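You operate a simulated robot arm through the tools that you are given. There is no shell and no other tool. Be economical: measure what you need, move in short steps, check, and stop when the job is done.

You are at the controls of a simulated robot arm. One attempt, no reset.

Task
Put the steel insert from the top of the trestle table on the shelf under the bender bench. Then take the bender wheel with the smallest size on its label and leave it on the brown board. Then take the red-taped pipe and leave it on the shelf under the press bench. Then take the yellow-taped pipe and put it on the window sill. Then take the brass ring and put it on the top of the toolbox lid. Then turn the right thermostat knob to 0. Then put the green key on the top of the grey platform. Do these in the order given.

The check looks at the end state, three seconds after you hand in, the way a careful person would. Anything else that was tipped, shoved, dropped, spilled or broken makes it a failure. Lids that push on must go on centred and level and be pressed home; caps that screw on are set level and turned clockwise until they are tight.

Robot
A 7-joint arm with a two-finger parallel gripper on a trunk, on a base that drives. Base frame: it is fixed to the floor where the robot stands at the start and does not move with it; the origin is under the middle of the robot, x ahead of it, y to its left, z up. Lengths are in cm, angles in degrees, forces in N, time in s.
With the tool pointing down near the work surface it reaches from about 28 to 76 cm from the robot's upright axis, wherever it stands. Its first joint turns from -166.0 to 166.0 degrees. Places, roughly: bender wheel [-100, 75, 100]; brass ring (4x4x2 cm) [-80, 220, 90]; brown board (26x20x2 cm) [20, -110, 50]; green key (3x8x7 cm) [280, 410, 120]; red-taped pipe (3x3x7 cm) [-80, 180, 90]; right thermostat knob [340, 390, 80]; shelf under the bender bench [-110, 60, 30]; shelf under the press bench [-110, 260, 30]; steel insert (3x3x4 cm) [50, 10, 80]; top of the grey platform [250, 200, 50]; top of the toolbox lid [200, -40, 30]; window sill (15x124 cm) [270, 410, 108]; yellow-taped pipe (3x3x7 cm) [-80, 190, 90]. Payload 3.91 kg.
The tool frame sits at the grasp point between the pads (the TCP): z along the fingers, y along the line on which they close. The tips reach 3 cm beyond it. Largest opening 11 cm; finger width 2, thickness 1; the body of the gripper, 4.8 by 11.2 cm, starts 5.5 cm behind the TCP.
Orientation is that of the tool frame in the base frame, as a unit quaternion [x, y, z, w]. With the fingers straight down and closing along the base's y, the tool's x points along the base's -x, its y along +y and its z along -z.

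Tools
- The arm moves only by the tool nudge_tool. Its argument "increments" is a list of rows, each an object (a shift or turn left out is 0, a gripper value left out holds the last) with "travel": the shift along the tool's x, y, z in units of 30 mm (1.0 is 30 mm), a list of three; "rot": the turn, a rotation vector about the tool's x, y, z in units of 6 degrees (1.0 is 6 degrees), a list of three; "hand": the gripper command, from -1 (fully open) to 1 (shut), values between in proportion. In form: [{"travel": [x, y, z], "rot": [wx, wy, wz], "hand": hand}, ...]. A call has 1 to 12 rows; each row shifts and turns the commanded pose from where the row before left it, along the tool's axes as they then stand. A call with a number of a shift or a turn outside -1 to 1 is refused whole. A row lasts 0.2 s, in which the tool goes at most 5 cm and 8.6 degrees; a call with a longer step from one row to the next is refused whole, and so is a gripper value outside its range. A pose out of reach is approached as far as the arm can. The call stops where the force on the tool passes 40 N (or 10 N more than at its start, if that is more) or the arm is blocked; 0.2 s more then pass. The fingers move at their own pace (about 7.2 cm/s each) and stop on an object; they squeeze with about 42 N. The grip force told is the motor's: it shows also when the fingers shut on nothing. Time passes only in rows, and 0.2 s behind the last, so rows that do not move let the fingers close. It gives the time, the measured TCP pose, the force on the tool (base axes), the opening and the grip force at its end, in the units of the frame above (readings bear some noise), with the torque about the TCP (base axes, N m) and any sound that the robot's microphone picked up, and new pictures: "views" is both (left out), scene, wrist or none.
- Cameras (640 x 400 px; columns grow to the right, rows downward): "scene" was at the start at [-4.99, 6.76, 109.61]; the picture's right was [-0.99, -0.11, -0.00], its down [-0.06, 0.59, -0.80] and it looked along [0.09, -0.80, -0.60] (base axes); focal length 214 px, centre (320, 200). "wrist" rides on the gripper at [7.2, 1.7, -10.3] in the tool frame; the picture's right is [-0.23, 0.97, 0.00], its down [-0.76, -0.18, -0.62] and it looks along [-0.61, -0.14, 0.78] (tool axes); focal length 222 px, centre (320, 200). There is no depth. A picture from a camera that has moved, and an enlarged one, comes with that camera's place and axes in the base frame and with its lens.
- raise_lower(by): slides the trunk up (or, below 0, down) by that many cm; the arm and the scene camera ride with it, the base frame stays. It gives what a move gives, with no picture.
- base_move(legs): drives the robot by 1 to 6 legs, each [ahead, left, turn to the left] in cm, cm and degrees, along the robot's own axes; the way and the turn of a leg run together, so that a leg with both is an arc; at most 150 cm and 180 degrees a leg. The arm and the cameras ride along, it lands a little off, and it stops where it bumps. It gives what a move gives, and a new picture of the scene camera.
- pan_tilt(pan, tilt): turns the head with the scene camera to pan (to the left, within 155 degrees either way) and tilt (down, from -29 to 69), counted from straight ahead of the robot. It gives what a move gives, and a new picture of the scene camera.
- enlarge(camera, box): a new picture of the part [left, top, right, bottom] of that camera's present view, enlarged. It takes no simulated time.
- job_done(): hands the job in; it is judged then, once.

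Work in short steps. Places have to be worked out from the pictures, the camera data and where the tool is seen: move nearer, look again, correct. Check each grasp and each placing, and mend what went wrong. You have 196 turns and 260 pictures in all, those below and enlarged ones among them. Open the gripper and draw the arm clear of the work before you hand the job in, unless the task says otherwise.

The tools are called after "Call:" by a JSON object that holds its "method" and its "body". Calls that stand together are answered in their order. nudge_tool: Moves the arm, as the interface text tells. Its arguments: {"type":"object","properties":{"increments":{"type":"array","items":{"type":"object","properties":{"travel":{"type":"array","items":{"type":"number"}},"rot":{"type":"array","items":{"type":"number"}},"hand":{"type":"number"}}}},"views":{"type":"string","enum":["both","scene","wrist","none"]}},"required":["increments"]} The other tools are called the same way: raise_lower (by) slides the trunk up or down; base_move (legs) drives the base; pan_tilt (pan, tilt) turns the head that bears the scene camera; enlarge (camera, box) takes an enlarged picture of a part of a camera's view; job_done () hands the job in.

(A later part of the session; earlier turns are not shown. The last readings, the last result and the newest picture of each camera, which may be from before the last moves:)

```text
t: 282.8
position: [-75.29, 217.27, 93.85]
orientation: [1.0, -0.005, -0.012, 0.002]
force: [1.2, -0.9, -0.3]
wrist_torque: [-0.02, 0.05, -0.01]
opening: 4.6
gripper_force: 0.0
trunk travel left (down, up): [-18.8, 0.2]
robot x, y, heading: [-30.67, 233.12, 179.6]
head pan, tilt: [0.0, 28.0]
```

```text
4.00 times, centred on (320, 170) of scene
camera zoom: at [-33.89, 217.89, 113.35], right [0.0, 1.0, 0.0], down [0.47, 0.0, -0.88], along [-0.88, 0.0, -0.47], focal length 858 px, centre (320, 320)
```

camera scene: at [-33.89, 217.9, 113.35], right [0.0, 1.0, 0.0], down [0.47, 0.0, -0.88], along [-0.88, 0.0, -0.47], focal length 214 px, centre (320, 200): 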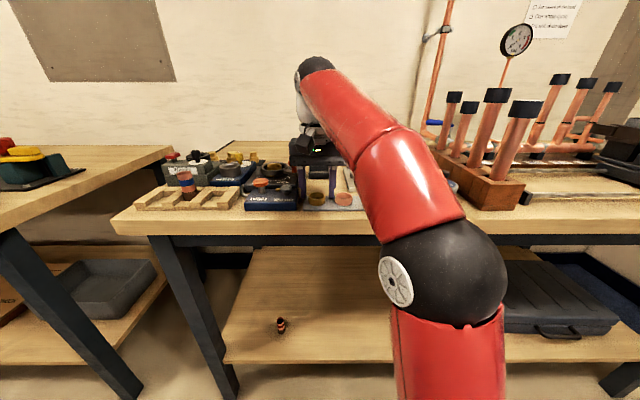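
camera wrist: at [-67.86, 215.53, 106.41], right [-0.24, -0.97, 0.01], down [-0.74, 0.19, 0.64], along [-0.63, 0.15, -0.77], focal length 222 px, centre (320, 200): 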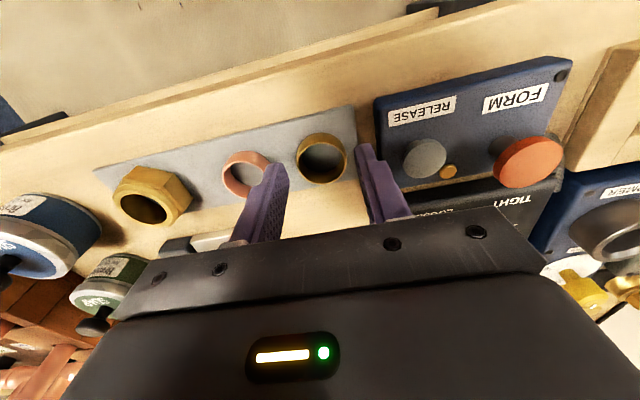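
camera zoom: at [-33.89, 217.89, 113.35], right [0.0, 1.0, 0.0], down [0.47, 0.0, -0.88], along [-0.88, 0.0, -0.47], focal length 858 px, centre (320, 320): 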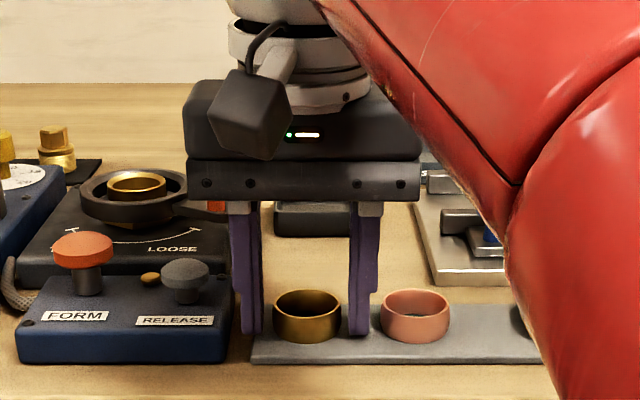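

Fingers straddle the ring without contact. I close and lift.

Call:
{"method": "nudge_tool", "body": {"increments": [{"hand": 1}, {"hand": 1}, {"hand": 1}, {"hand": 1}, {"travel": [0, 0, -0.3]}, {"travel": [0, 0, -0.3]}, {}], "views": "wrist"}}

Call:
{"method": "enlarge", "body": {"camera": "scene", "box": [240, 120, 400, 220]}}

```text
t: 284.4
position: [-75.35, 217.28, 95.52]
orientation: [1.0, -0.005, -0.013, 0.002]
force: [-0.7, -0.6, 0.1]
wrist_torque: [-0.02, -0.01, 0.0]
opening: 3.63
gripper_force: 41.7
trunk travel left (down, up): [-18.8, 0.2]
robot x, y, heading: [-30.55, 233.18, 179.7]
head pan, tilt: [0.0, 28.0]
camera wrist: at [-67.92, 215.51, 105.83], right [-0.24, -0.97, 0.01], down [-0.74, 0.19, 0.64], along [-0.63, 0.15, -0.77], focal length 222 px, centre (320, 200)
```

wrist: 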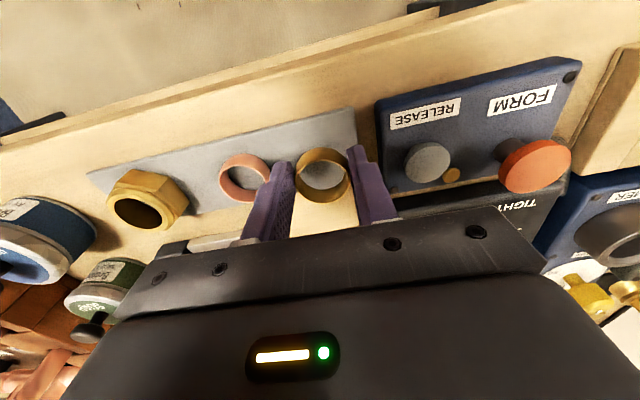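

```text
4.00 times, centred on (320, 170) of scene
camera zoom: at [-33.89, 217.89, 113.35], right [0.0, 1.0, 0.0], down [0.47, 0.0, -0.88], along [-0.88, 0.0, -0.47], focal length 858 px, centre (320, 320)
```

zoom: 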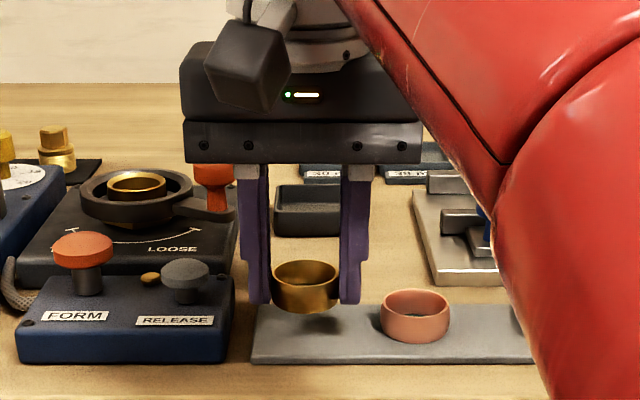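

The ring is held. I lift 3 cm more, back off, and drive toward the toolbox near (200, -40).

Call:
{"method": "nudge_tool", "body": {"increments": [{"travel": [0.3, 0, -0.5]}, {"travel": [0.5, 0, -0.5]}, {}], "views": "none"}}

Call:
{"method": "base_move", "body": {"legs": [[-30, 0, 0], [0, 136, 0], [0, 136, 0], [0, 0, 90], [0, 0, 90], [70, 0, 0]]}}

Call:
{"method": "pan_tilt", "body": {"pan": 0, "tilt": 35}}

```text
t: 285.2
position: [-72.7, 217.46, 98.23]
orientation: [1.0, -0.004, -0.015, 0.002]
force: [-0.6, 0.8, -0.7]
wrist_torque: [-0.01, 0.01, 0.02]
opening: 3.62
gripper_force: 42.1
out of reach, approached as far as the arm can: row 2
trunk travel left (down, up): [-18.8, 0.2]
robot x, y, heading: [-31.07, 233.06, 179.6]
head pan, tilt: [0.0, 28.0]
```

```text
t: 311.1
position: [106.9, -25.3, 98.24]
orientation: [0.017, 1.0, 0.003, 0.015]
force: [0.2, 0.0, 0.0]
wrist_torque: [-0.01, 0.0, -0.03]
opening: 3.6
gripper_force: 42.3
trunk travel left (down, up): [-18.8, 0.2]
robot x, y, heading: [64.33, -39.95, -1.5]
head pan, tilt: [0.0, 28.0]
camera scene: at [68.16, -24.87, 113.35], right [-0.03, -1.0, 0.0], down [-0.47, 0.01, -0.88], along [0.88, -0.02, -0.47], focal length 214 px, centre (320, 200)
```

scene: 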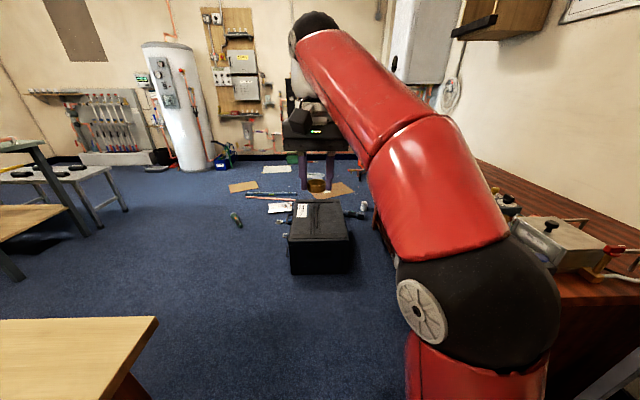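

```text
t: 311.8
position: [106.75, -25.32, 98.27]
orientation: [0.016, 1.0, 0.002, 0.015]
force: [0.4, 0.7, -0.6]
wrist_torque: [0.0, -0.03, 0.01]
opening: 3.64
gripper_force: 42.4
trunk travel left (down, up): [-18.8, 0.2]
robot x, y, heading: [64.61, -40.37, -1.5]
head pan, tilt: [0.0, 35.0]
camera scene: at [67.85, -24.86, 112.26], right [-0.03, -1.0, 0.0], down [-0.57, 0.02, -0.82], along [0.82, -0.02, -0.57], focal length 214 px, centre (320, 200)
```

scene: 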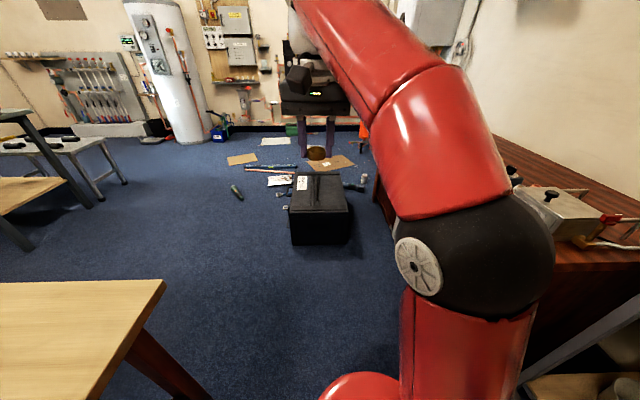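

The black toolbox lies ahead, front face at x≈173, lid at z≈30.5. I drive 55 cm nearer and enlarge the lid.

Call:
{"method": "base_move", "body": {"legs": [[55, 0, 1.5]]}}

Call:
{"method": "pan_tilt", "body": {"pan": 0, "tilt": 55}}

```text
t: 314.9
position: [160.88, -24.72, 98.17]
orientation: [0.002, 1.0, 0.003, 0.015]
force: [-0.1, 0.7, 0.5]
wrist_torque: [0.0, -0.01, 0.01]
opening: 3.43
gripper_force: 42.2
trunk travel left (down, up): [-18.8, 0.2]
robot x, y, heading: [118.99, -41.12, 0.0]
head pan, tilt: [0.0, 35.0]
camera scene: at [121.88, -25.44, 112.26], right [0.0, -1.0, 0.0], down [-0.57, 0.0, -0.82], along [0.82, 0.0, -0.57], focal length 214 px, centre (320, 200)
```

scene: 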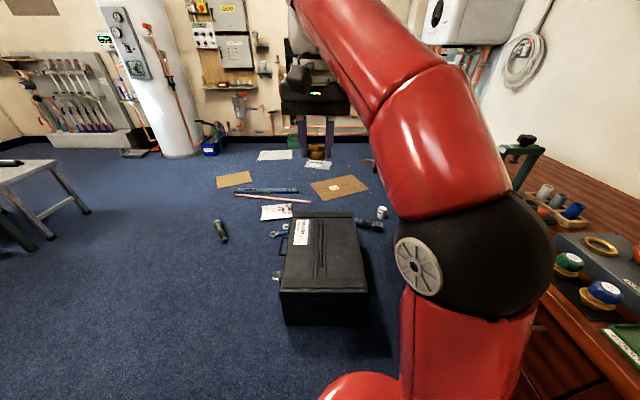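

```text
t: 315.8
position: [160.84, -24.73, 98.12]
orientation: [0.002, 1.0, 0.003, 0.015]
force: [-0.2, 0.2, 0.0]
wrist_torque: [0.01, 0.0, -0.01]
opening: 3.42
gripper_force: 42.0
trunk travel left (down, up): [-18.8, 0.2]
robot x, y, heading: [119.12, -40.95, 0.3]
head pan, tilt: [0.0, 55.0]
camera scene: at [120.29, -25.44, 109.44], right [0.0, -1.0, 0.0], down [-0.82, 0.0, -0.57], along [0.57, 0.0, -0.82], focal length 214 px, centre (320, 200)
```

scene: 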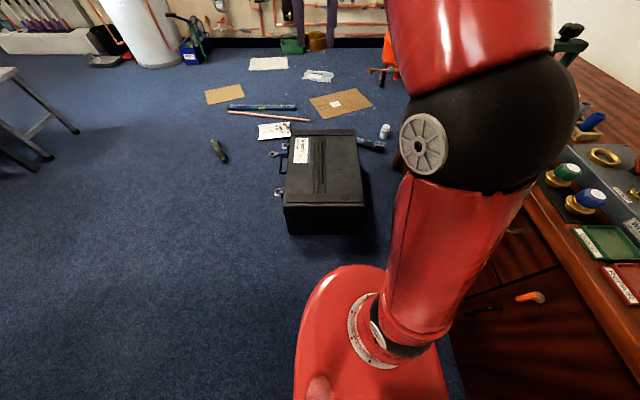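

I check the ring in the grip and the lid's surface.

Call:
{"method": "nudge_tool", "body": {"increments": [{}], "views": "wrist"}}

Call:
{"method": "enlarge", "body": {"camera": "scene", "box": [260, 110, 400, 250]}}

```text
t: 316.2
position: [160.8, -24.6, 98.27]
orientation: [0.002, 1.0, 0.003, 0.014]
force: [0.7, -0.4, -0.1]
wrist_torque: [0.03, -0.01, 0.02]
opening: 3.42
gripper_force: 41.8
trunk travel left (down, up): [-18.8, 0.2]
robot x, y, heading: [118.94, -40.97, 0.1]
head pan, tilt: [0.0, 55.0]
camera wrist: at [153.28, -23.03, 108.4], right [0.23, 0.97, 0.01], down [0.74, -0.18, 0.65], along [0.63, -0.14, -0.76], focal length 222 px, centre (320, 200)
```

wrist: 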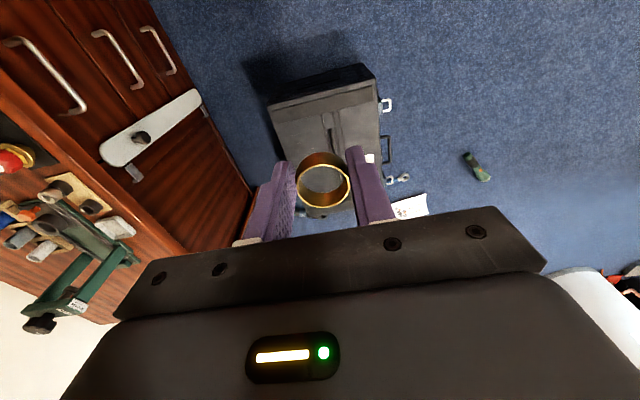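

```text
2.86 times, centred on (330, 180) of scene
camera zoom: at [120.29, -25.44, 109.43], right [0.0, -1.0, 0.0], down [-0.82, 0.0, -0.57], along [0.57, 0.0, -0.82], focal length 613 px, centre (291, 257)
```

zoom: 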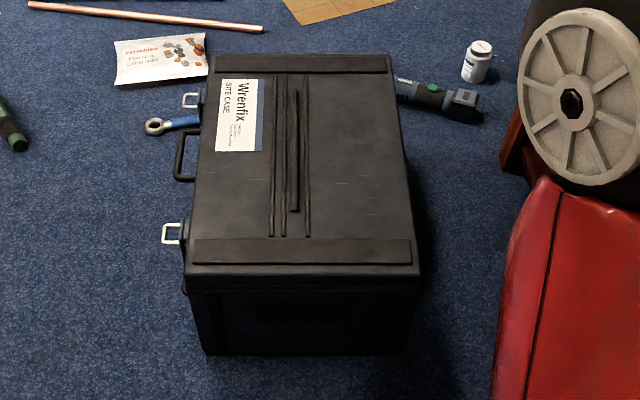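

The ring has crept a bit but is held. I'll set it on the lid's flat right-front panel near (188, -37). Lower the trunk, drive up and position above.

Call:
{"method": "raise_lower", "body": {"by": -18}}

Call:
{"method": "base_move", "body": {"legs": [[15, -12.4, 0]]}}

Call:
{"method": "nudge_tool", "body": {"increments": [{"travel": [-1, 0, 0]}, {"travel": [-1, 0, 0]}, {"travel": [-1, 0, 0]}, {"travel": [-1, 0, 0.3]}, {"travel": [0, 0, 1]}, {"travel": [0, 0, 1]}, {"travel": [0, 0, 1]}, {"travel": [0, 0, 1]}, {"travel": [0, 0, 1]}, {"travel": [0, 0, 1]}, {"travel": [0, 0, 1]}]}}

```text
t: 318.2
position: [160.91, -24.6, 80.24]
orientation: [0.001, 1.0, 0.003, 0.014]
force: [-0.8, 0.2, -0.4]
wrist_torque: [-0.03, -0.01, -0.01]
opening: 3.4
gripper_force: 42.2
trunk travel left (down, up): [-0.8, 18.2]
robot x, y, heading: [119.0, -41.11, 0.2]
head pan, tilt: [0.0, 55.0]
```

```text
t: 319.8
position: [175.38, -36.54, 80.36]
orientation: [0.008, 1.0, 0.002, 0.015]
force: [-1.1, 0.4, -0.3]
wrist_torque: [0.03, 0.01, -0.02]
opening: 3.4
gripper_force: 41.7
trunk travel left (down, up): [-0.8, 18.2]
robot x, y, heading: [133.42, -52.53, -0.3]
head pan, tilt: [0.0, 55.0]
stopped in leg 1: the robot was blocked; the commanded pose is now the measured one
camera scene: at [134.72, -36.84, 91.43], right [-0.01, -1.0, 0.0], down [-0.82, 0.01, -0.57], along [0.57, 0.0, -0.82], focal length 214 px, centre (320, 200)
```

scene: 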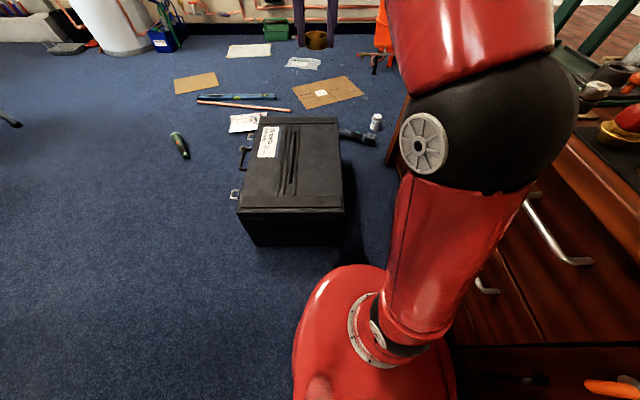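

```text
t: 322.2
position: [182.88, -36.82, 57.16]
orientation: [0.008, 1.0, 0.002, 0.015]
force: [0.5, 0.6, 0.3]
wrist_torque: [-0.03, 0.03, -0.02]
opening: 3.41
gripper_force: 42.3
out of reach, approached as far as the arm can: row 1, 2, 3, 4
trunk travel left (down, up): [-0.8, 18.2]
robot x, y, heading: [133.85, -52.1, -0.5]
head pan, tilt: [0.0, 55.0]
camera scene: at [134.72, -36.85, 91.44], right [-0.01, -1.0, 0.0], down [-0.82, 0.01, -0.57], along [0.57, 0.0, -0.82], focal length 214 px, centre (320, 200)
camera wrist: at [175.28, -35.2, 67.27], right [0.24, 0.97, 0.01], down [0.74, -0.19, 0.65], along [0.63, -0.15, -0.76], focal length 222 px, centre (320, 200)
```

scene: 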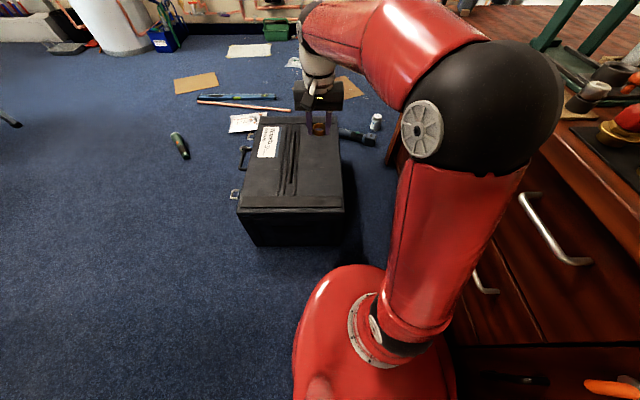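
wrist: 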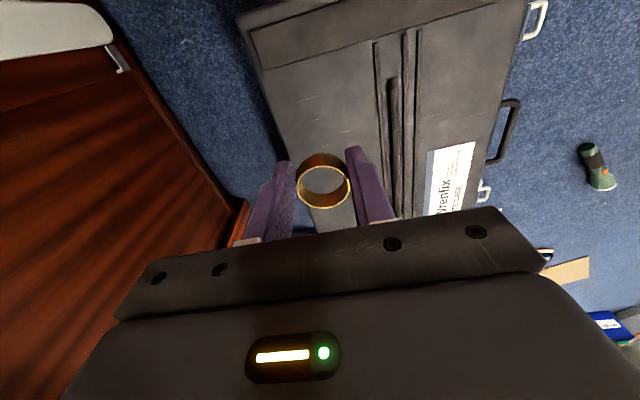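

The base lightly bumped the wooden cabinet; I move 3 cm left away from it, and then descend over the lid's right panel.

Call:
{"method": "base_move", "body": {"legs": [[0, 3, 0]]}}

Call:
{"method": "nudge_tool", "body": {"increments": [{"travel": [0, 0, 1]}, {"travel": [0, 0, 1]}, {"travel": [0, 0, 1]}, {"travel": [0, 0, 1]}, {"travel": [0, 0, 1]}, {"travel": [0, 0, 1]}, {}]}}

```text
t: 323.0
position: [182.89, -33.97, 57.12]
orientation: [0.008, 1.0, 0.002, 0.015]
force: [-0.3, 0.9, -0.4]
wrist_torque: [-0.02, -0.03, 0.02]
opening: 3.39
gripper_force: 42.4
trunk travel left (down, up): [-0.8, 18.2]
robot x, y, heading: [133.12, -49.21, -0.6]
head pan, tilt: [0.0, 55.0]
camera scene: at [134.75, -33.82, 91.43], right [-0.01, -1.0, 0.0], down [-0.82, 0.01, -0.57], along [0.57, 0.0, -0.82], focal length 214 px, centre (320, 200)
```

scene: 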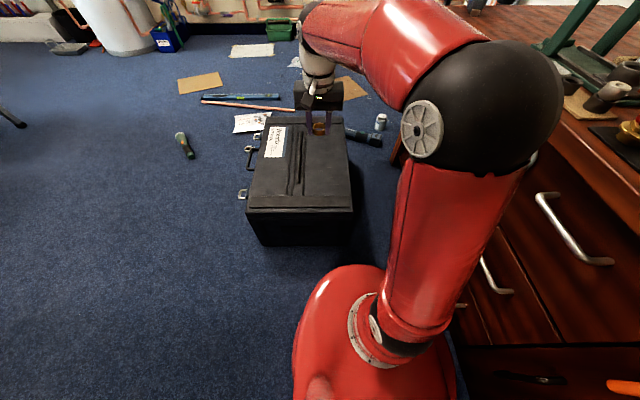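

```text
t: 324.6
position: [183.35, -33.82, 39.02]
orientation: [0.008, 1.0, 0.001, 0.015]
force: [0.3, 0.5, 0.1]
wrist_torque: [-0.02, -0.02, -0.01]
opening: 3.39
gripper_force: 42.2
trunk travel left (down, up): [-0.8, 18.2]
robot x, y, heading: [133.22, -49.26, -0.5]
head pan, tilt: [0.0, 55.0]
camera scene: at [134.75, -33.82, 91.43], right [-0.01, -1.0, 0.0], down [-0.82, 0.01, -0.57], along [0.57, 0.0, -0.82], focal length 214 px, centre (320, 200)
camera wrist: at [175.81, -32.03, 49.23], right [0.24, 0.97, 0.01], down [0.74, -0.19, 0.65], along [0.63, -0.15, -0.76], focal length 222 px, centre (320, 200)
```

scene: 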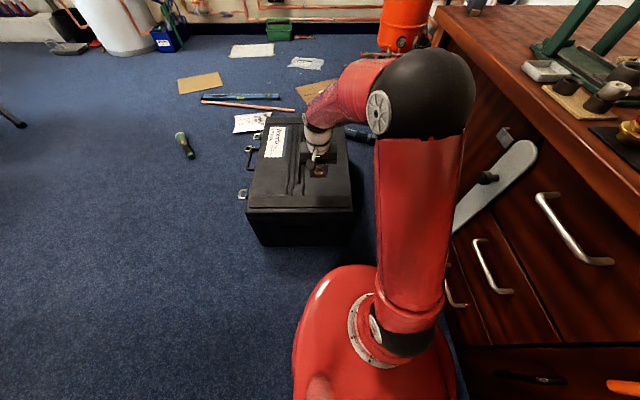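
wrist: 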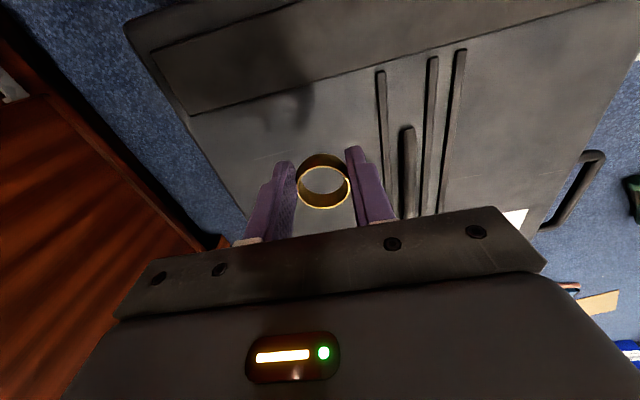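

Over the flat panel. I descend gently to contact.

Call:
{"method": "nudge_tool", "body": {"increments": [{"travel": [0, 0, 0.4]}, {"travel": [0, 0, 0.4]}, {"travel": [0, 0, 0.3]}, {"travel": [0, 0, 0.1]}, {"travel": [0, 0, 0.1]}, {"travel": [0, 0, 0.07]}, {"travel": [0, 0, 0.07]}, {}], "views": "wrist"}}

```text
t: 326.4
position: [183.59, -33.85, 34.78]
orientation: [0.008, 1.0, 0.002, 0.014]
force: [0.5, 0.7, 0.1]
wrist_torque: [0.02, -0.01, 0.01]
opening: 3.41
gripper_force: 41.9
trunk travel left (down, up): [-0.8, 18.2]
robot x, y, heading: [133.39, -49.02, -0.4]
head pan, tilt: [0.0, 55.0]
camera wrist: at [175.94, -32.1, 44.95], right [0.24, 0.97, 0.01], down [0.74, -0.19, 0.65], along [0.63, -0.15, -0.76], focal length 222 px, centre (320, 200)
```

wrist: 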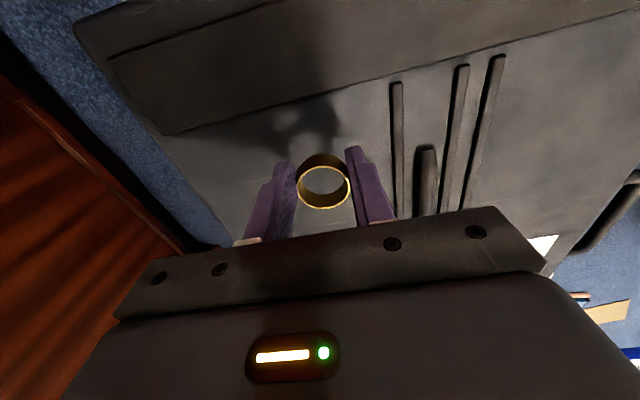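

Call:
{"method": "nudge_tool", "body": {"increments": [{"travel": [0, 0, 0.1]}, {"travel": [0, 0, 0.1]}, {"travel": [0, 0, 0.1]}, {"travel": [0, 0, 0.08]}, {"travel": [0, 0, 0.08]}, {"travel": [0, 0, 0.08]}, {}], "views": "wrist"}}

```text
t: 328.0
position: [183.71, -33.96, 33.15]
orientation: [0.008, 1.0, 0.002, 0.015]
force: [-0.6, 0.0, -0.1]
wrist_torque: [0.0, 0.01, -0.01]
opening: 3.39
gripper_force: 42.3
trunk travel left (down, up): [-0.8, 18.2]
robot x, y, heading: [133.53, -49.71, -0.2]
head pan, tilt: [0.0, 55.0]
camera wrist: at [176.04, -32.12, 43.36], right [0.24, 0.97, 0.01], down [0.74, -0.19, 0.65], along [0.63, -0.15, -0.76], focal length 222 px, centre (320, 200)
```

wrist: 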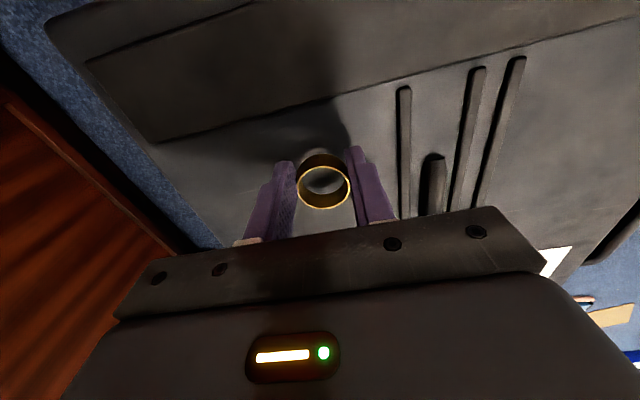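

Call:
{"method": "nudge_tool", "body": {"increments": [{"travel": [0, 0, 0.08]}, {"travel": [0, 0, 0.08]}, {"travel": [0, 0, 0.08]}, {"travel": [0, 0, 0.08]}, {"travel": [0, 0, 0.08]}, {"travel": [0, 0, 0.08]}, {}], "views": "wrist"}}

```text
t: 329.4
position: [183.7, -33.87, 32.21]
orientation: [0.008, 1.0, 0.002, 0.017]
force: [-10.3, -2.1, 22.8]
wrist_torque: [-0.34, 0.36, -0.11]
opening: 3.37
gripper_force: 42.2
trunk travel left (down, up): [-0.8, 18.2]
robot x, y, heading: [133.26, -49.49, -0.7]
head pan, tilt: [0.0, 55.0]
stopped in row 6: the force on the tool passed its limit at 45 N (the readings are from after the stop); the commanded pose is now the measured one
camera wrist: at [176.11, -32.09, 42.39], right [0.24, 0.97, 0.01], down [0.74, -0.19, 0.65], along [0.63, -0.15, -0.76], focal length 222 px, centre (320, 200)
```

wrist: 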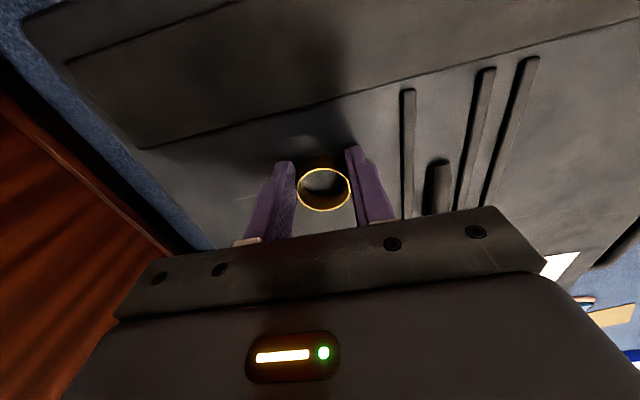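

Contact with the lid. I ease up 1 mm, open, and rise straight up.

Call:
{"method": "nudge_tool", "body": {"increments": [{"travel": [0, 0, -0.04]}, {"hand": 0.1}, {"hand": 0.1}, {"hand": 0.1}, {"travel": [0, 0, -0.4]}, {"travel": [0, 0, -0.8]}, {"travel": [0, 0, -1]}, {"travel": [0, 0, -1]}, {"travel": [0, 0, -1]}, {"travel": [0, 0, -1]}, {}]}}

```text
t: 331.8
position: [183.19, -33.97, 47.82]
orientation: [0.007, 1.0, 0.002, 0.017]
force: [-0.4, 0.2, -0.1]
wrist_torque: [0.0, 0.01, -0.01]
opening: 4.95
gripper_force: 0.1
trunk travel left (down, up): [-0.8, 18.2]
robot x, y, heading: [133.57, -49.3, -0.6]
head pan, tilt: [0.0, 55.0]
camera scene: at [134.74, -33.82, 91.43], right [-0.01, -1.0, 0.0], down [-0.82, 0.01, -0.57], along [0.57, 0.0, -0.82], focal length 214 px, centre (320, 200)
camera wrist: at [175.64, -32.18, 57.98], right [0.24, 0.97, 0.01], down [0.74, -0.19, 0.65], along [0.63, -0.15, -0.76], focal length 222 px, centre (320, 200)
```

scene: 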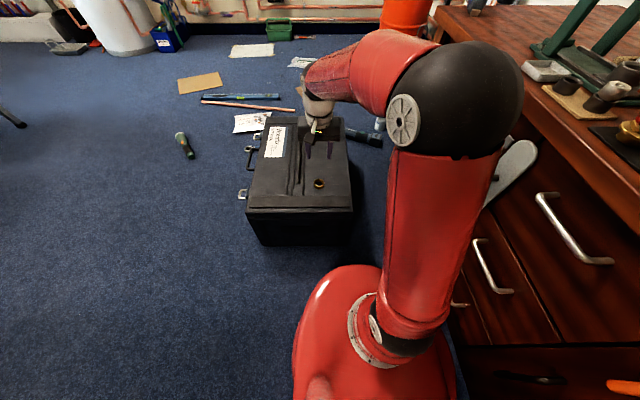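
wrist: 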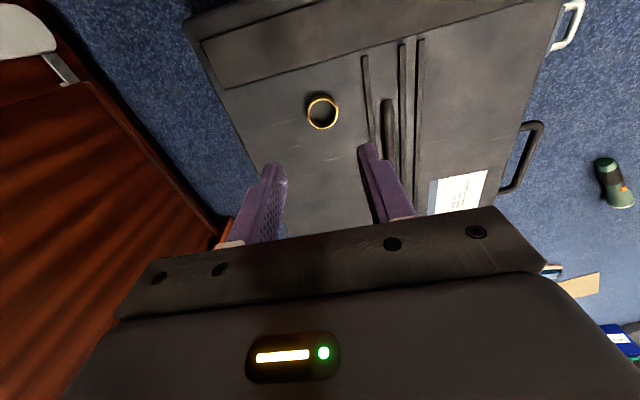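

Ring lies on the lid. Now I raise, retract, and drive by the free corridor toward the radiators.

Call:
{"method": "raise_lower", "body": {"by": 18}}

Call:
{"method": "nudge_tool", "body": {"increments": [{"travel": [0, 0, -1]}, {"travel": [0, 0, -1]}, {"travel": [0, 0, -1]}, {"travel": [0, 0, -1]}, {"travel": [0, 0, -1]}, {"travel": [0, 0, -1]}, {"travel": [0, 0, -1]}, {"travel": [1, 0, 0]}, {"travel": [1, 0, 0]}, {"travel": [0.7, 0, 0]}], "views": "none"}}

Call:
{"method": "base_move", "body": {"legs": [[0, 70, 0], [10, 102, 0], [150, 0, 0], [14, 0, 0], [0, 0, 90], [110, 0, 0]]}}

Call:
{"method": "pan_tilt", "body": {"pan": 0, "tilt": 20}}

```text
t: 333.8
position: [183.33, -33.93, 65.82]
orientation: [0.008, 1.0, 0.002, 0.016]
force: [-0.5, -0.5, 0.1]
wrist_torque: [-0.02, 0.02, 0.0]
opening: 4.93
gripper_force: 0.0
trunk travel left (down, up): [-18.8, 0.2]
robot x, y, heading: [133.33, -49.39, -0.3]
head pan, tilt: [0.0, 55.0]
```

```text
t: 336.0
position: [174.46, -33.88, 86.46]
orientation: [0.007, 1.0, 0.002, 0.017]
force: [-0.2, 0.6, -0.2]
wrist_torque: [0.0, 0.0, 0.01]
opening: 4.94
gripper_force: 0.0
trunk travel left (down, up): [-18.8, 0.2]
robot x, y, heading: [133.17, -49.21, -0.4]
head pan, tilt: [0.0, 55.0]
```

```text
t: 361.6
position: [287.6, 273.48, 86.43]
orientation: [0.709, -0.705, -0.013, -0.009]
force: [0.3, 0.1, 0.1]
wrist_torque: [0.01, -0.02, 0.02]
opening: 4.93
gripper_force: 0.2
trunk travel left (down, up): [-18.8, 0.2]
robot x, y, heading: [303.53, 232.48, 90.9]
head pan, tilt: [0.0, 55.0]
camera scene: at [288.51, 233.76, 109.43], right [1.0, 0.02, 0.0], down [0.01, -0.82, -0.57], along [-0.01, 0.57, -0.82], focal length 214 px, centre (320, 200)
```

scene: 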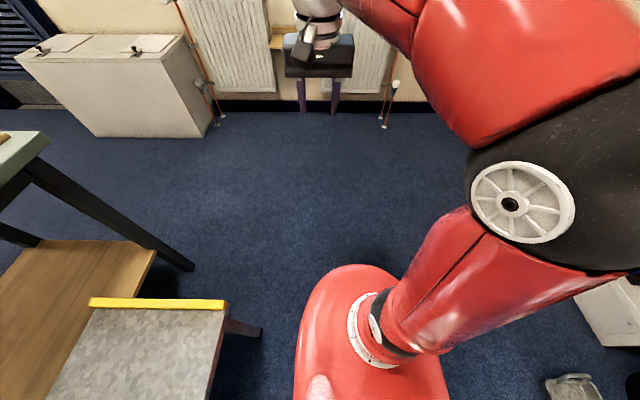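

```text
t: 362.7
position: [287.5, 273.51, 86.42]
orientation: [0.709, -0.705, -0.013, -0.01]
force: [-0.3, 0.1, -0.7]
wrist_torque: [-0.04, 0.01, 0.0]
opening: 4.94
gripper_force: 0.1
trunk travel left (down, up): [-18.8, 0.2]
robot x, y, heading: [303.9, 233.0, 90.8]
head pan, tilt: [0.0, 20.0]
camera scene: at [288.48, 235.87, 114.63], right [1.0, 0.02, 0.0], down [0.01, -0.34, -0.94], along [-0.01, 0.94, -0.34], focal length 214 px, centre (320, 200)
```

scene: 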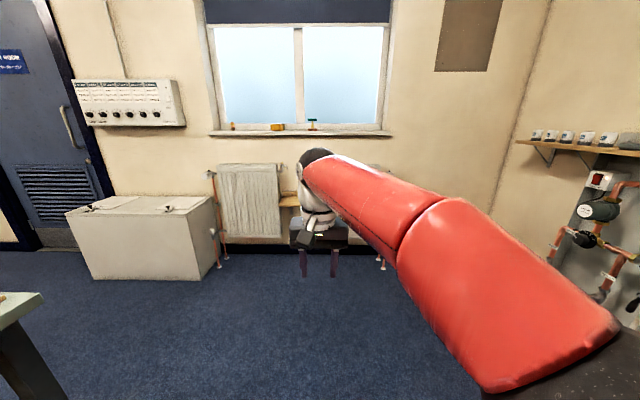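

The right radiator is hidden behind the arm. I move closer and to the right, then look at the right knob.

Call:
{"method": "base_move", "body": {"legs": [[60, -35, 0]]}}

Call:
{"method": "pan_tilt", "body": {"pan": 5, "tilt": 30}}

```text
t: 366.5
position: [321.13, 334.03, 86.44]
orientation: [0.71, -0.704, -0.013, -0.01]
force: [0.2, 0.1, -1.0]
wrist_torque: [-0.03, -0.01, -0.02]
opening: 4.95
gripper_force: 0.0
trunk travel left (down, up): [-18.8, 0.2]
robot x, y, heading: [337.89, 293.21, 91.1]
head pan, tilt: [0.0, 20.0]
camera scene: at [322.24, 296.33, 114.64], right [1.0, 0.02, 0.0], down [0.01, -0.34, -0.94], along [-0.02, 0.94, -0.34], focal length 214 px, centre (320, 200)
```

scene: 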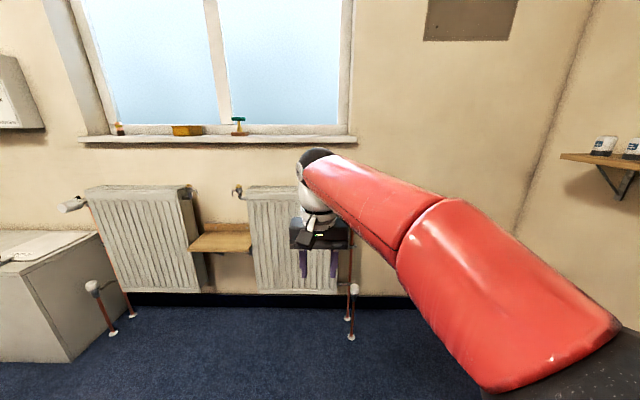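

```text
t: 367.2
position: [321.33, 333.98, 86.44]
orientation: [0.71, -0.704, -0.013, -0.01]
force: [-0.5, 0.4, 0.5]
wrist_torque: [0.0, -0.01, -0.04]
opening: 4.94
gripper_force: 0.3
trunk travel left (down, up): [-18.8, 0.2]
robot x, y, heading: [337.38, 293.26, 91.0]
head pan, tilt: [5.0, 30.0]
camera scene: at [321.46, 296.02, 113.04], right [0.99, 0.1, 0.0], down [0.05, -0.5, -0.87], along [-0.09, 0.86, -0.5], focal length 214 px, centre (320, 200)
```

scene: 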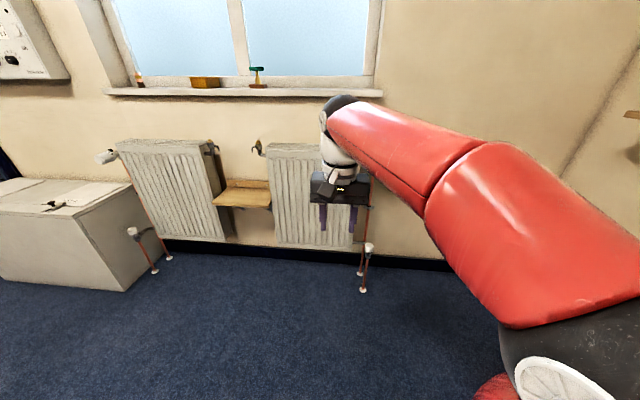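

The gripper blocks the view of the right knob; I shift 25 cm right and look left.

Call:
{"method": "base_move", "body": {"legs": [[8, -24, 0]]}}

Call:
{"method": "pan_tilt", "body": {"pan": 12, "tilt": 22}}

Call:
{"method": "enlarge", "body": {"camera": "scene", "box": [200, 130, 340, 260]}}

```text
t: 369.0
position: [345.41, 342.4, 86.53]
orientation: [0.71, -0.704, -0.014, -0.01]
force: [-0.1, -0.1, 0.2]
wrist_torque: [-0.01, 0.01, -0.01]
opening: 4.94
gripper_force: 0.1
trunk travel left (down, up): [-18.8, 0.2]
robot x, y, heading: [361.77, 301.46, 90.9]
head pan, tilt: [5.0, 30.0]
camera scene: at [345.59, 304.39, 113.04], right [0.99, 0.1, 0.0], down [0.05, -0.5, -0.87], along [-0.09, 0.86, -0.5], focal length 214 px, centre (320, 200)
```

scene: 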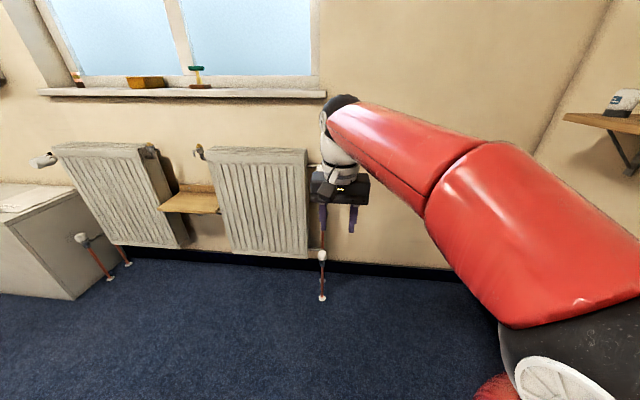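

```text
t: 369.7
position: [345.44, 342.44, 86.49]
orientation: [0.71, -0.704, -0.013, -0.01]
force: [-1.1, 0.3, 0.6]
wrist_torque: [-0.04, 0.01, 0.03]
opening: 4.95
gripper_force: 0.1
trunk travel left (down, up): [-18.8, 0.2]
robot x, y, heading: [361.86, 301.65, 91.0]
head pan, tilt: [12.0, 22.0]
camera scene: at [344.45, 304.44, 114.31], right [0.97, 0.22, 0.0], down [0.08, -0.37, -0.93], along [-0.21, 0.9, -0.38], focal length 214 px, centre (320, 200)
```

scene: 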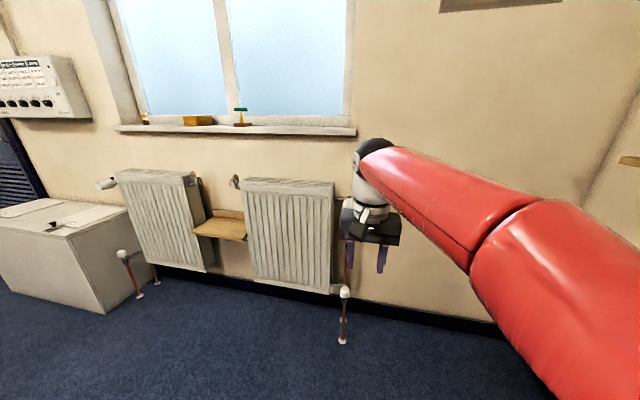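

```text
3.08 times, centred on (270, 195) of scene
camera zoom: at [344.45, 304.44, 114.31], right [0.97, 0.22, 0.0], down [0.08, -0.37, -0.93], along [-0.21, 0.9, -0.38], focal length 660 px, centre (474, 215)
```

zoom: 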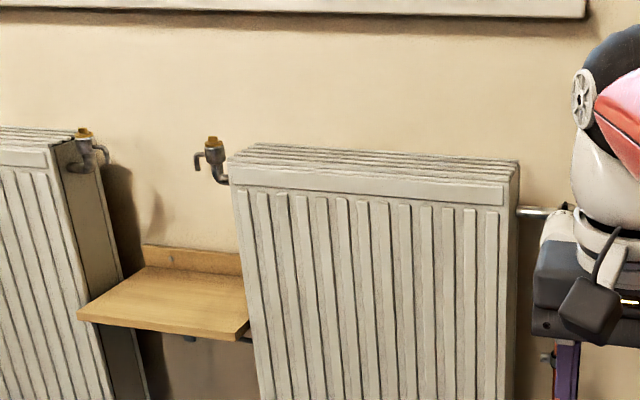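

Still hidden. I turn the base 20° right so the arm swings clear and pan the head left.

Call:
{"method": "base_move", "body": {"legs": [[0, 0, -22]]}}

Call:
{"method": "pan_tilt", "body": {"pan": 32, "tilt": 22}}

Call:
{"method": "enlarge", "body": {"camera": "scene", "box": [230, 130, 410, 270]}}

```text
t: 371.3
position: [361.92, 345.58, 86.55]
orientation: [-0.563, 0.827, 0.012, 0.012]
force: [0.2, -0.4, -0.1]
wrist_torque: [0.03, 0.02, 0.01]
opening: 4.95
gripper_force: 0.1
trunk travel left (down, up): [-18.8, 0.2]
robot x, y, heading: [361.85, 301.51, 69.0]
head pan, tilt: [12.0, 22.0]
camera scene: at [346.77, 310.75, 114.32], right [0.99, -0.16, 0.0], down [-0.06, -0.37, -0.93], along [0.15, 0.92, -0.37], focal length 214 px, centre (320, 200)
```

scene: 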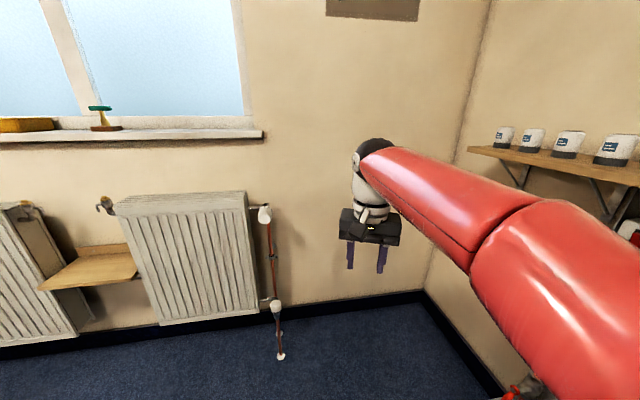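

```text
t: 372.1
position: [362.01, 345.5, 86.59]
orientation: [-0.562, 0.827, 0.012, 0.012]
force: [0.0, -1.1, -0.5]
wrist_torque: [0.02, 0.01, -0.02]
opening: 4.94
gripper_force: 0.0
trunk travel left (down, up): [-18.8, 0.2]
robot x, y, heading: [361.67, 301.44, 68.7]
head pan, tilt: [32.0, 22.0]
camera scene: at [343.55, 310.7, 114.32], right [0.98, 0.19, 0.0], down [0.07, -0.37, -0.93], along [-0.17, 0.91, -0.37], focal length 214 px, centre (320, 200)
```

scene: 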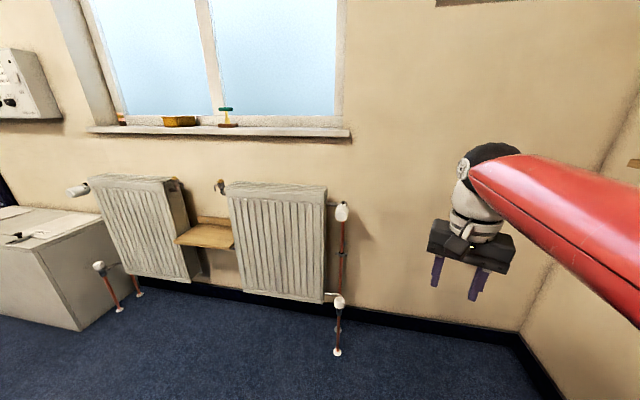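

```text
2.86 times, centred on (320, 200) of scene
camera zoom: at [343.55, 310.7, 114.32], right [0.98, 0.19, 0.0], down [0.07, -0.37, -0.93], along [-0.17, 0.91, -0.37], focal length 613 px, centre (320, 200)
```

zoom: 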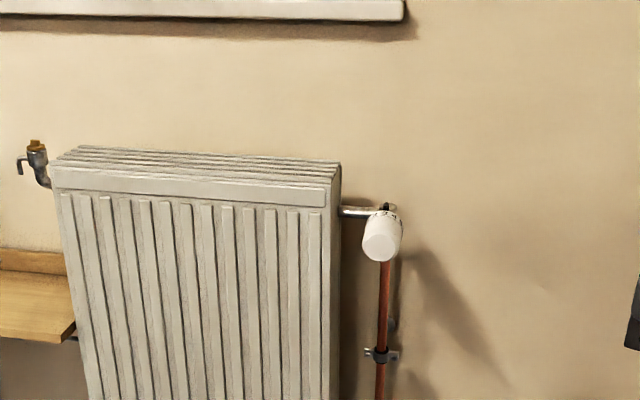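

I see the right knob: axis pointing into the room at about (338, 380–392, 80). I get nearer to read its scale from above.

Call:
{"method": "base_move", "body": {"legs": [[20, 8, 0]]}}

Call:
{"method": "pan_tilt", "body": {"pan": 30, "tilt": 33}}

Call:
{"method": "enlarge", "body": {"camera": "scene", "box": [290, 160, 370, 230]}}

```text
t: 373.8
position: [361.57, 367.01, 86.65]
orientation: [-0.563, 0.826, 0.011, 0.012]
force: [1.0, -0.1, -0.4]
wrist_torque: [-0.01, -0.01, 0.0]
opening: 4.95
gripper_force: 0.0
trunk travel left (down, up): [-18.8, 0.2]
robot x, y, heading: [361.7, 322.79, 69.0]
head pan, tilt: [32.0, 22.0]
camera scene: at [343.3, 332.19, 114.32], right [0.98, 0.19, 0.0], down [0.07, -0.37, -0.93], along [-0.18, 0.91, -0.37], focal length 214 px, centre (320, 200)
```

scene: 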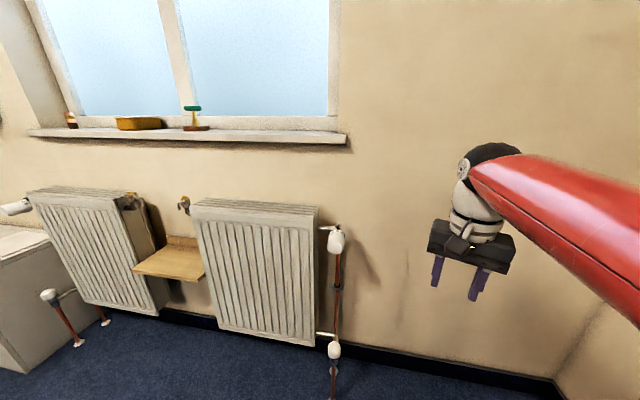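

```text
t: 374.5
position: [361.69, 366.99, 86.47]
orientation: [-0.562, 0.827, 0.011, 0.012]
force: [-0.1, 0.1, -0.3]
wrist_torque: [0.01, -0.02, 0.03]
opening: 4.96
gripper_force: 0.0
trunk travel left (down, up): [-18.8, 0.2]
robot x, y, heading: [361.44, 323.13, 69.0]
head pan, tilt: [30.0, 33.0]
camera scene: at [343.68, 331.88, 112.57], right [0.99, 0.15, 0.0], down [0.08, -0.54, -0.84], along [-0.13, 0.83, -0.54], focal length 214 px, centre (320, 200)
```

scene: 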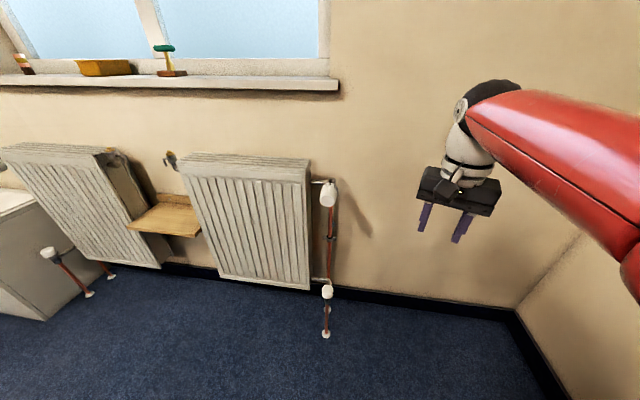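

```text
5.71 times, centred on (330, 195) of scene
camera zoom: at [343.68, 331.88, 112.57], right [0.99, 0.15, 0.0], down [0.08, -0.54, -0.84], along [-0.13, 0.83, -0.54], focal length 1226 px, centre (263, 229)
```

zoom: 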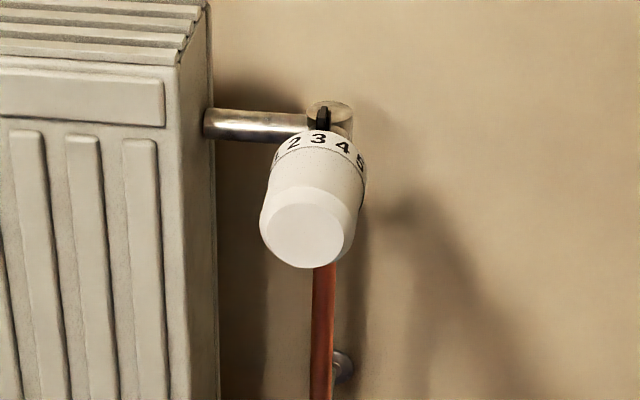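

The knob reads 3, numbers rising clockwise in ~30° steps, so it needs about 90° clockwise. I line up heading and position, then pitch the tool to horizontal short of the knob.

Call:
{"method": "base_move", "body": {"legs": [[0, 0, 21], [-8, 7.5, 0]]}}

Call:
{"method": "nudge_tool", "body": {"increments": [{"travel": [-1, 0, 0]}, {"travel": [-1, 0, 0]}, {"travel": [-1, 0, 0]}, {"travel": [-1, 0, 0]}, {"rot": [0, -1, 0]}, {"rot": [0, -1, 0]}, {"rot": [0, -1, 0]}, {"rot": [0, -1, 0]}, {"rot": [0, -1, 0]}, {"rot": [0, -1, 0]}, {"rot": [0, -1, 0]}, {"rot": [0, -1, 0]}], "views": "none"}}

Call:
{"method": "nudge_tool", "body": {"increments": [{"rot": [0, -1, 0]}, {"rot": [0, -1, 0]}, {"rot": [0, -1, 0]}, {"rot": [0, -1, 0]}, {"rot": [0, -1, 0]}, {"rot": [0, -1, 0]}, {"rot": [0, -1, 0]}, {"hand": -0.6}, {"hand": -0.6}]}}

```text
t: 376.8
position: [338.45, 356.24, 86.56]
orientation: [-0.703, 0.711, 0.013, 0.01]
force: [-0.3, -0.6, -0.2]
wrist_torque: [-0.03, 0.01, -0.03]
opening: 4.97
gripper_force: 0.1
trunk travel left (down, up): [-18.8, 0.2]
robot x, y, heading: [354.12, 315.15, 89.9]
head pan, tilt: [30.0, 33.0]
camera scene: at [334.24, 316.98, 112.57], right [0.87, 0.5, 0.0], down [0.27, -0.47, -0.84], along [-0.42, 0.73, -0.54], focal length 214 px, centre (320, 200)
```

scene: 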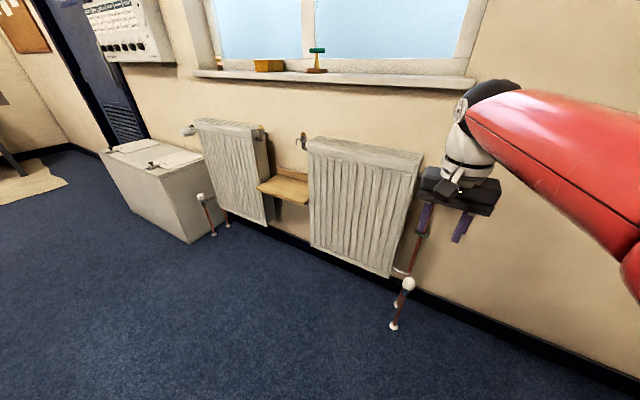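

```text
t: 379.4
position: [338.56, 368.38, 86.85]
orientation: [-0.637, 0.644, 0.299, 0.299]
force: [-0.4, 0.1, 0.7]
wrist_torque: [0.0, -0.02, 0.0]
opening: 4.94
gripper_force: 0.1
trunk travel left (down, up): [-18.8, 0.2]
robot x, y, heading: [353.72, 315.31, 90.1]
head pan, tilt: [30.0, 33.0]
```

```text
t: 381.4
position: [338.48, 368.21, 86.95]
orientation: [-0.488, 0.494, 0.508, 0.51]
force: [-0.3, 0.7, -0.7]
wrist_torque: [0.0, -0.01, -0.01]
opening: 8.81
gripper_force: 0.1
trunk travel left (down, up): [-18.8, 0.2]
robot x, y, heading: [353.93, 314.83, 89.9]
head pan, tilt: [30.0, 33.0]
camera scene: at [334.24, 316.98, 112.57], right [0.87, 0.5, 0.0], down [0.27, -0.47, -0.84], along [-0.42, 0.73, -0.54], focal length 214 px, centre (320, 200)
camera wrist: at [336.66, 358.15, 79.38], right [-0.97, 0.0, 0.23], down [0.18, -0.65, 0.74], along [0.15, 0.76, 0.63], focal length 222 px, centre (320, 200)
```

scene: 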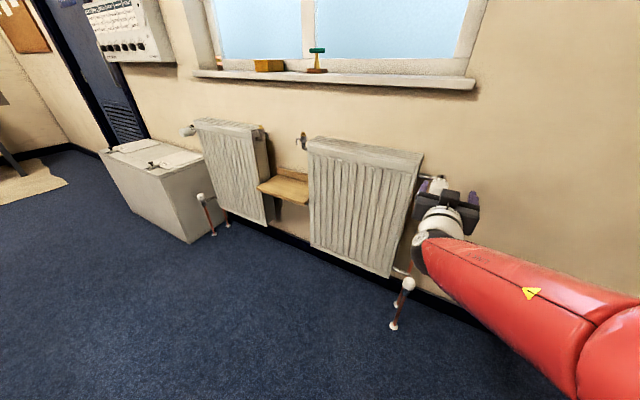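
wrist: 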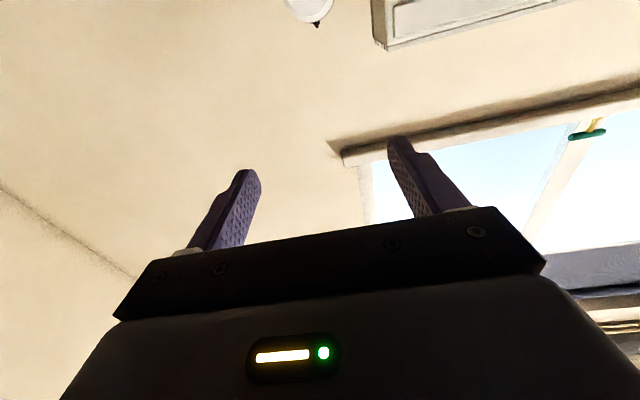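

The knob's axis seems near x = 337.4, z = 77.4, front face y ≈ 385.5. I lower the tool to that height, keep short of the knob, and check.

Call:
{"method": "nudge_tool", "body": {"increments": [{"rot": [0, 0.3, 0]}, {"travel": [0.8, 0.1, 0]}, {"travel": [0.8, 0.1, 0]}, {"travel": [0.8, 0.1, 0]}, {"travel": [0.75, 0.07, 0]}, {}]}}

Call:
{"method": "enlarge", "body": {"camera": "wrist", "box": [200, 40, 440, 190]}}

```text
t: 382.8
position: [337.31, 368.18, 77.49]
orientation: [-0.496, 0.503, 0.499, 0.502]
force: [-0.6, 0.0, -0.1]
wrist_torque: [-0.02, -0.01, 0.0]
opening: 8.78
gripper_force: 0.1
trunk travel left (down, up): [-18.8, 0.2]
robot x, y, heading: [353.96, 315.1, 90.1]
head pan, tilt: [30.0, 33.0]
camera scene: at [334.24, 316.98, 112.57], right [0.87, 0.5, 0.0], down [0.27, -0.47, -0.84], along [-0.42, 0.73, -0.54], focal length 214 px, centre (320, 200)
camera wrist: at [335.48, 357.91, 70.3], right [-0.97, 0.01, 0.23], down [0.18, -0.63, 0.76], along [0.15, 0.78, 0.61], focal length 222 px, centre (320, 200)
```

scene: 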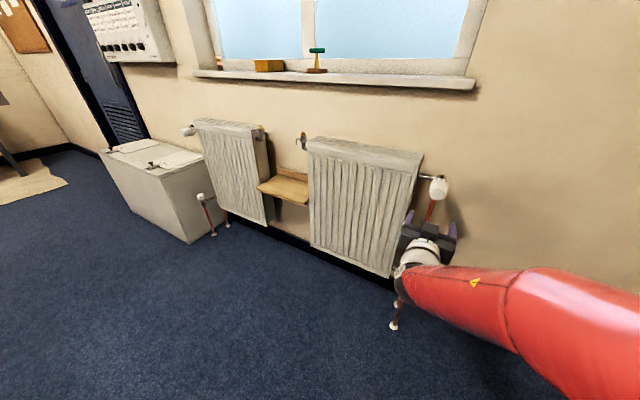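
wrist: 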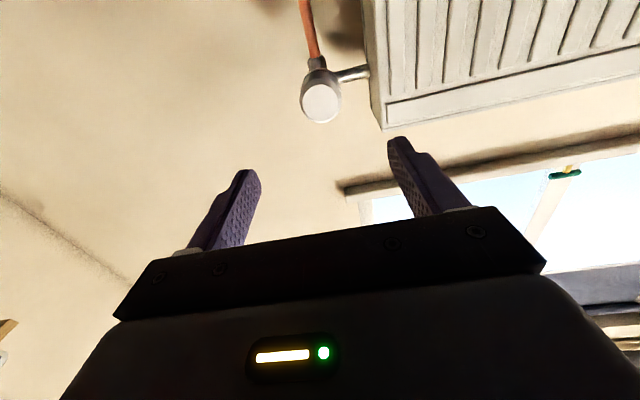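

```text
2.67 times, centred on (320, 115) of wrist
camera zoom: at [335.48, 357.91, 70.3], right [-0.97, 0.01, 0.23], down [0.18, -0.63, 0.76], along [0.15, 0.78, 0.61], focal length 592 px, centre (320, 427)
```

zoom: 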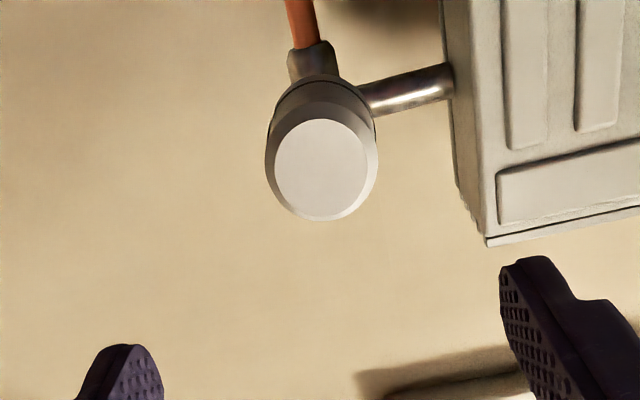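

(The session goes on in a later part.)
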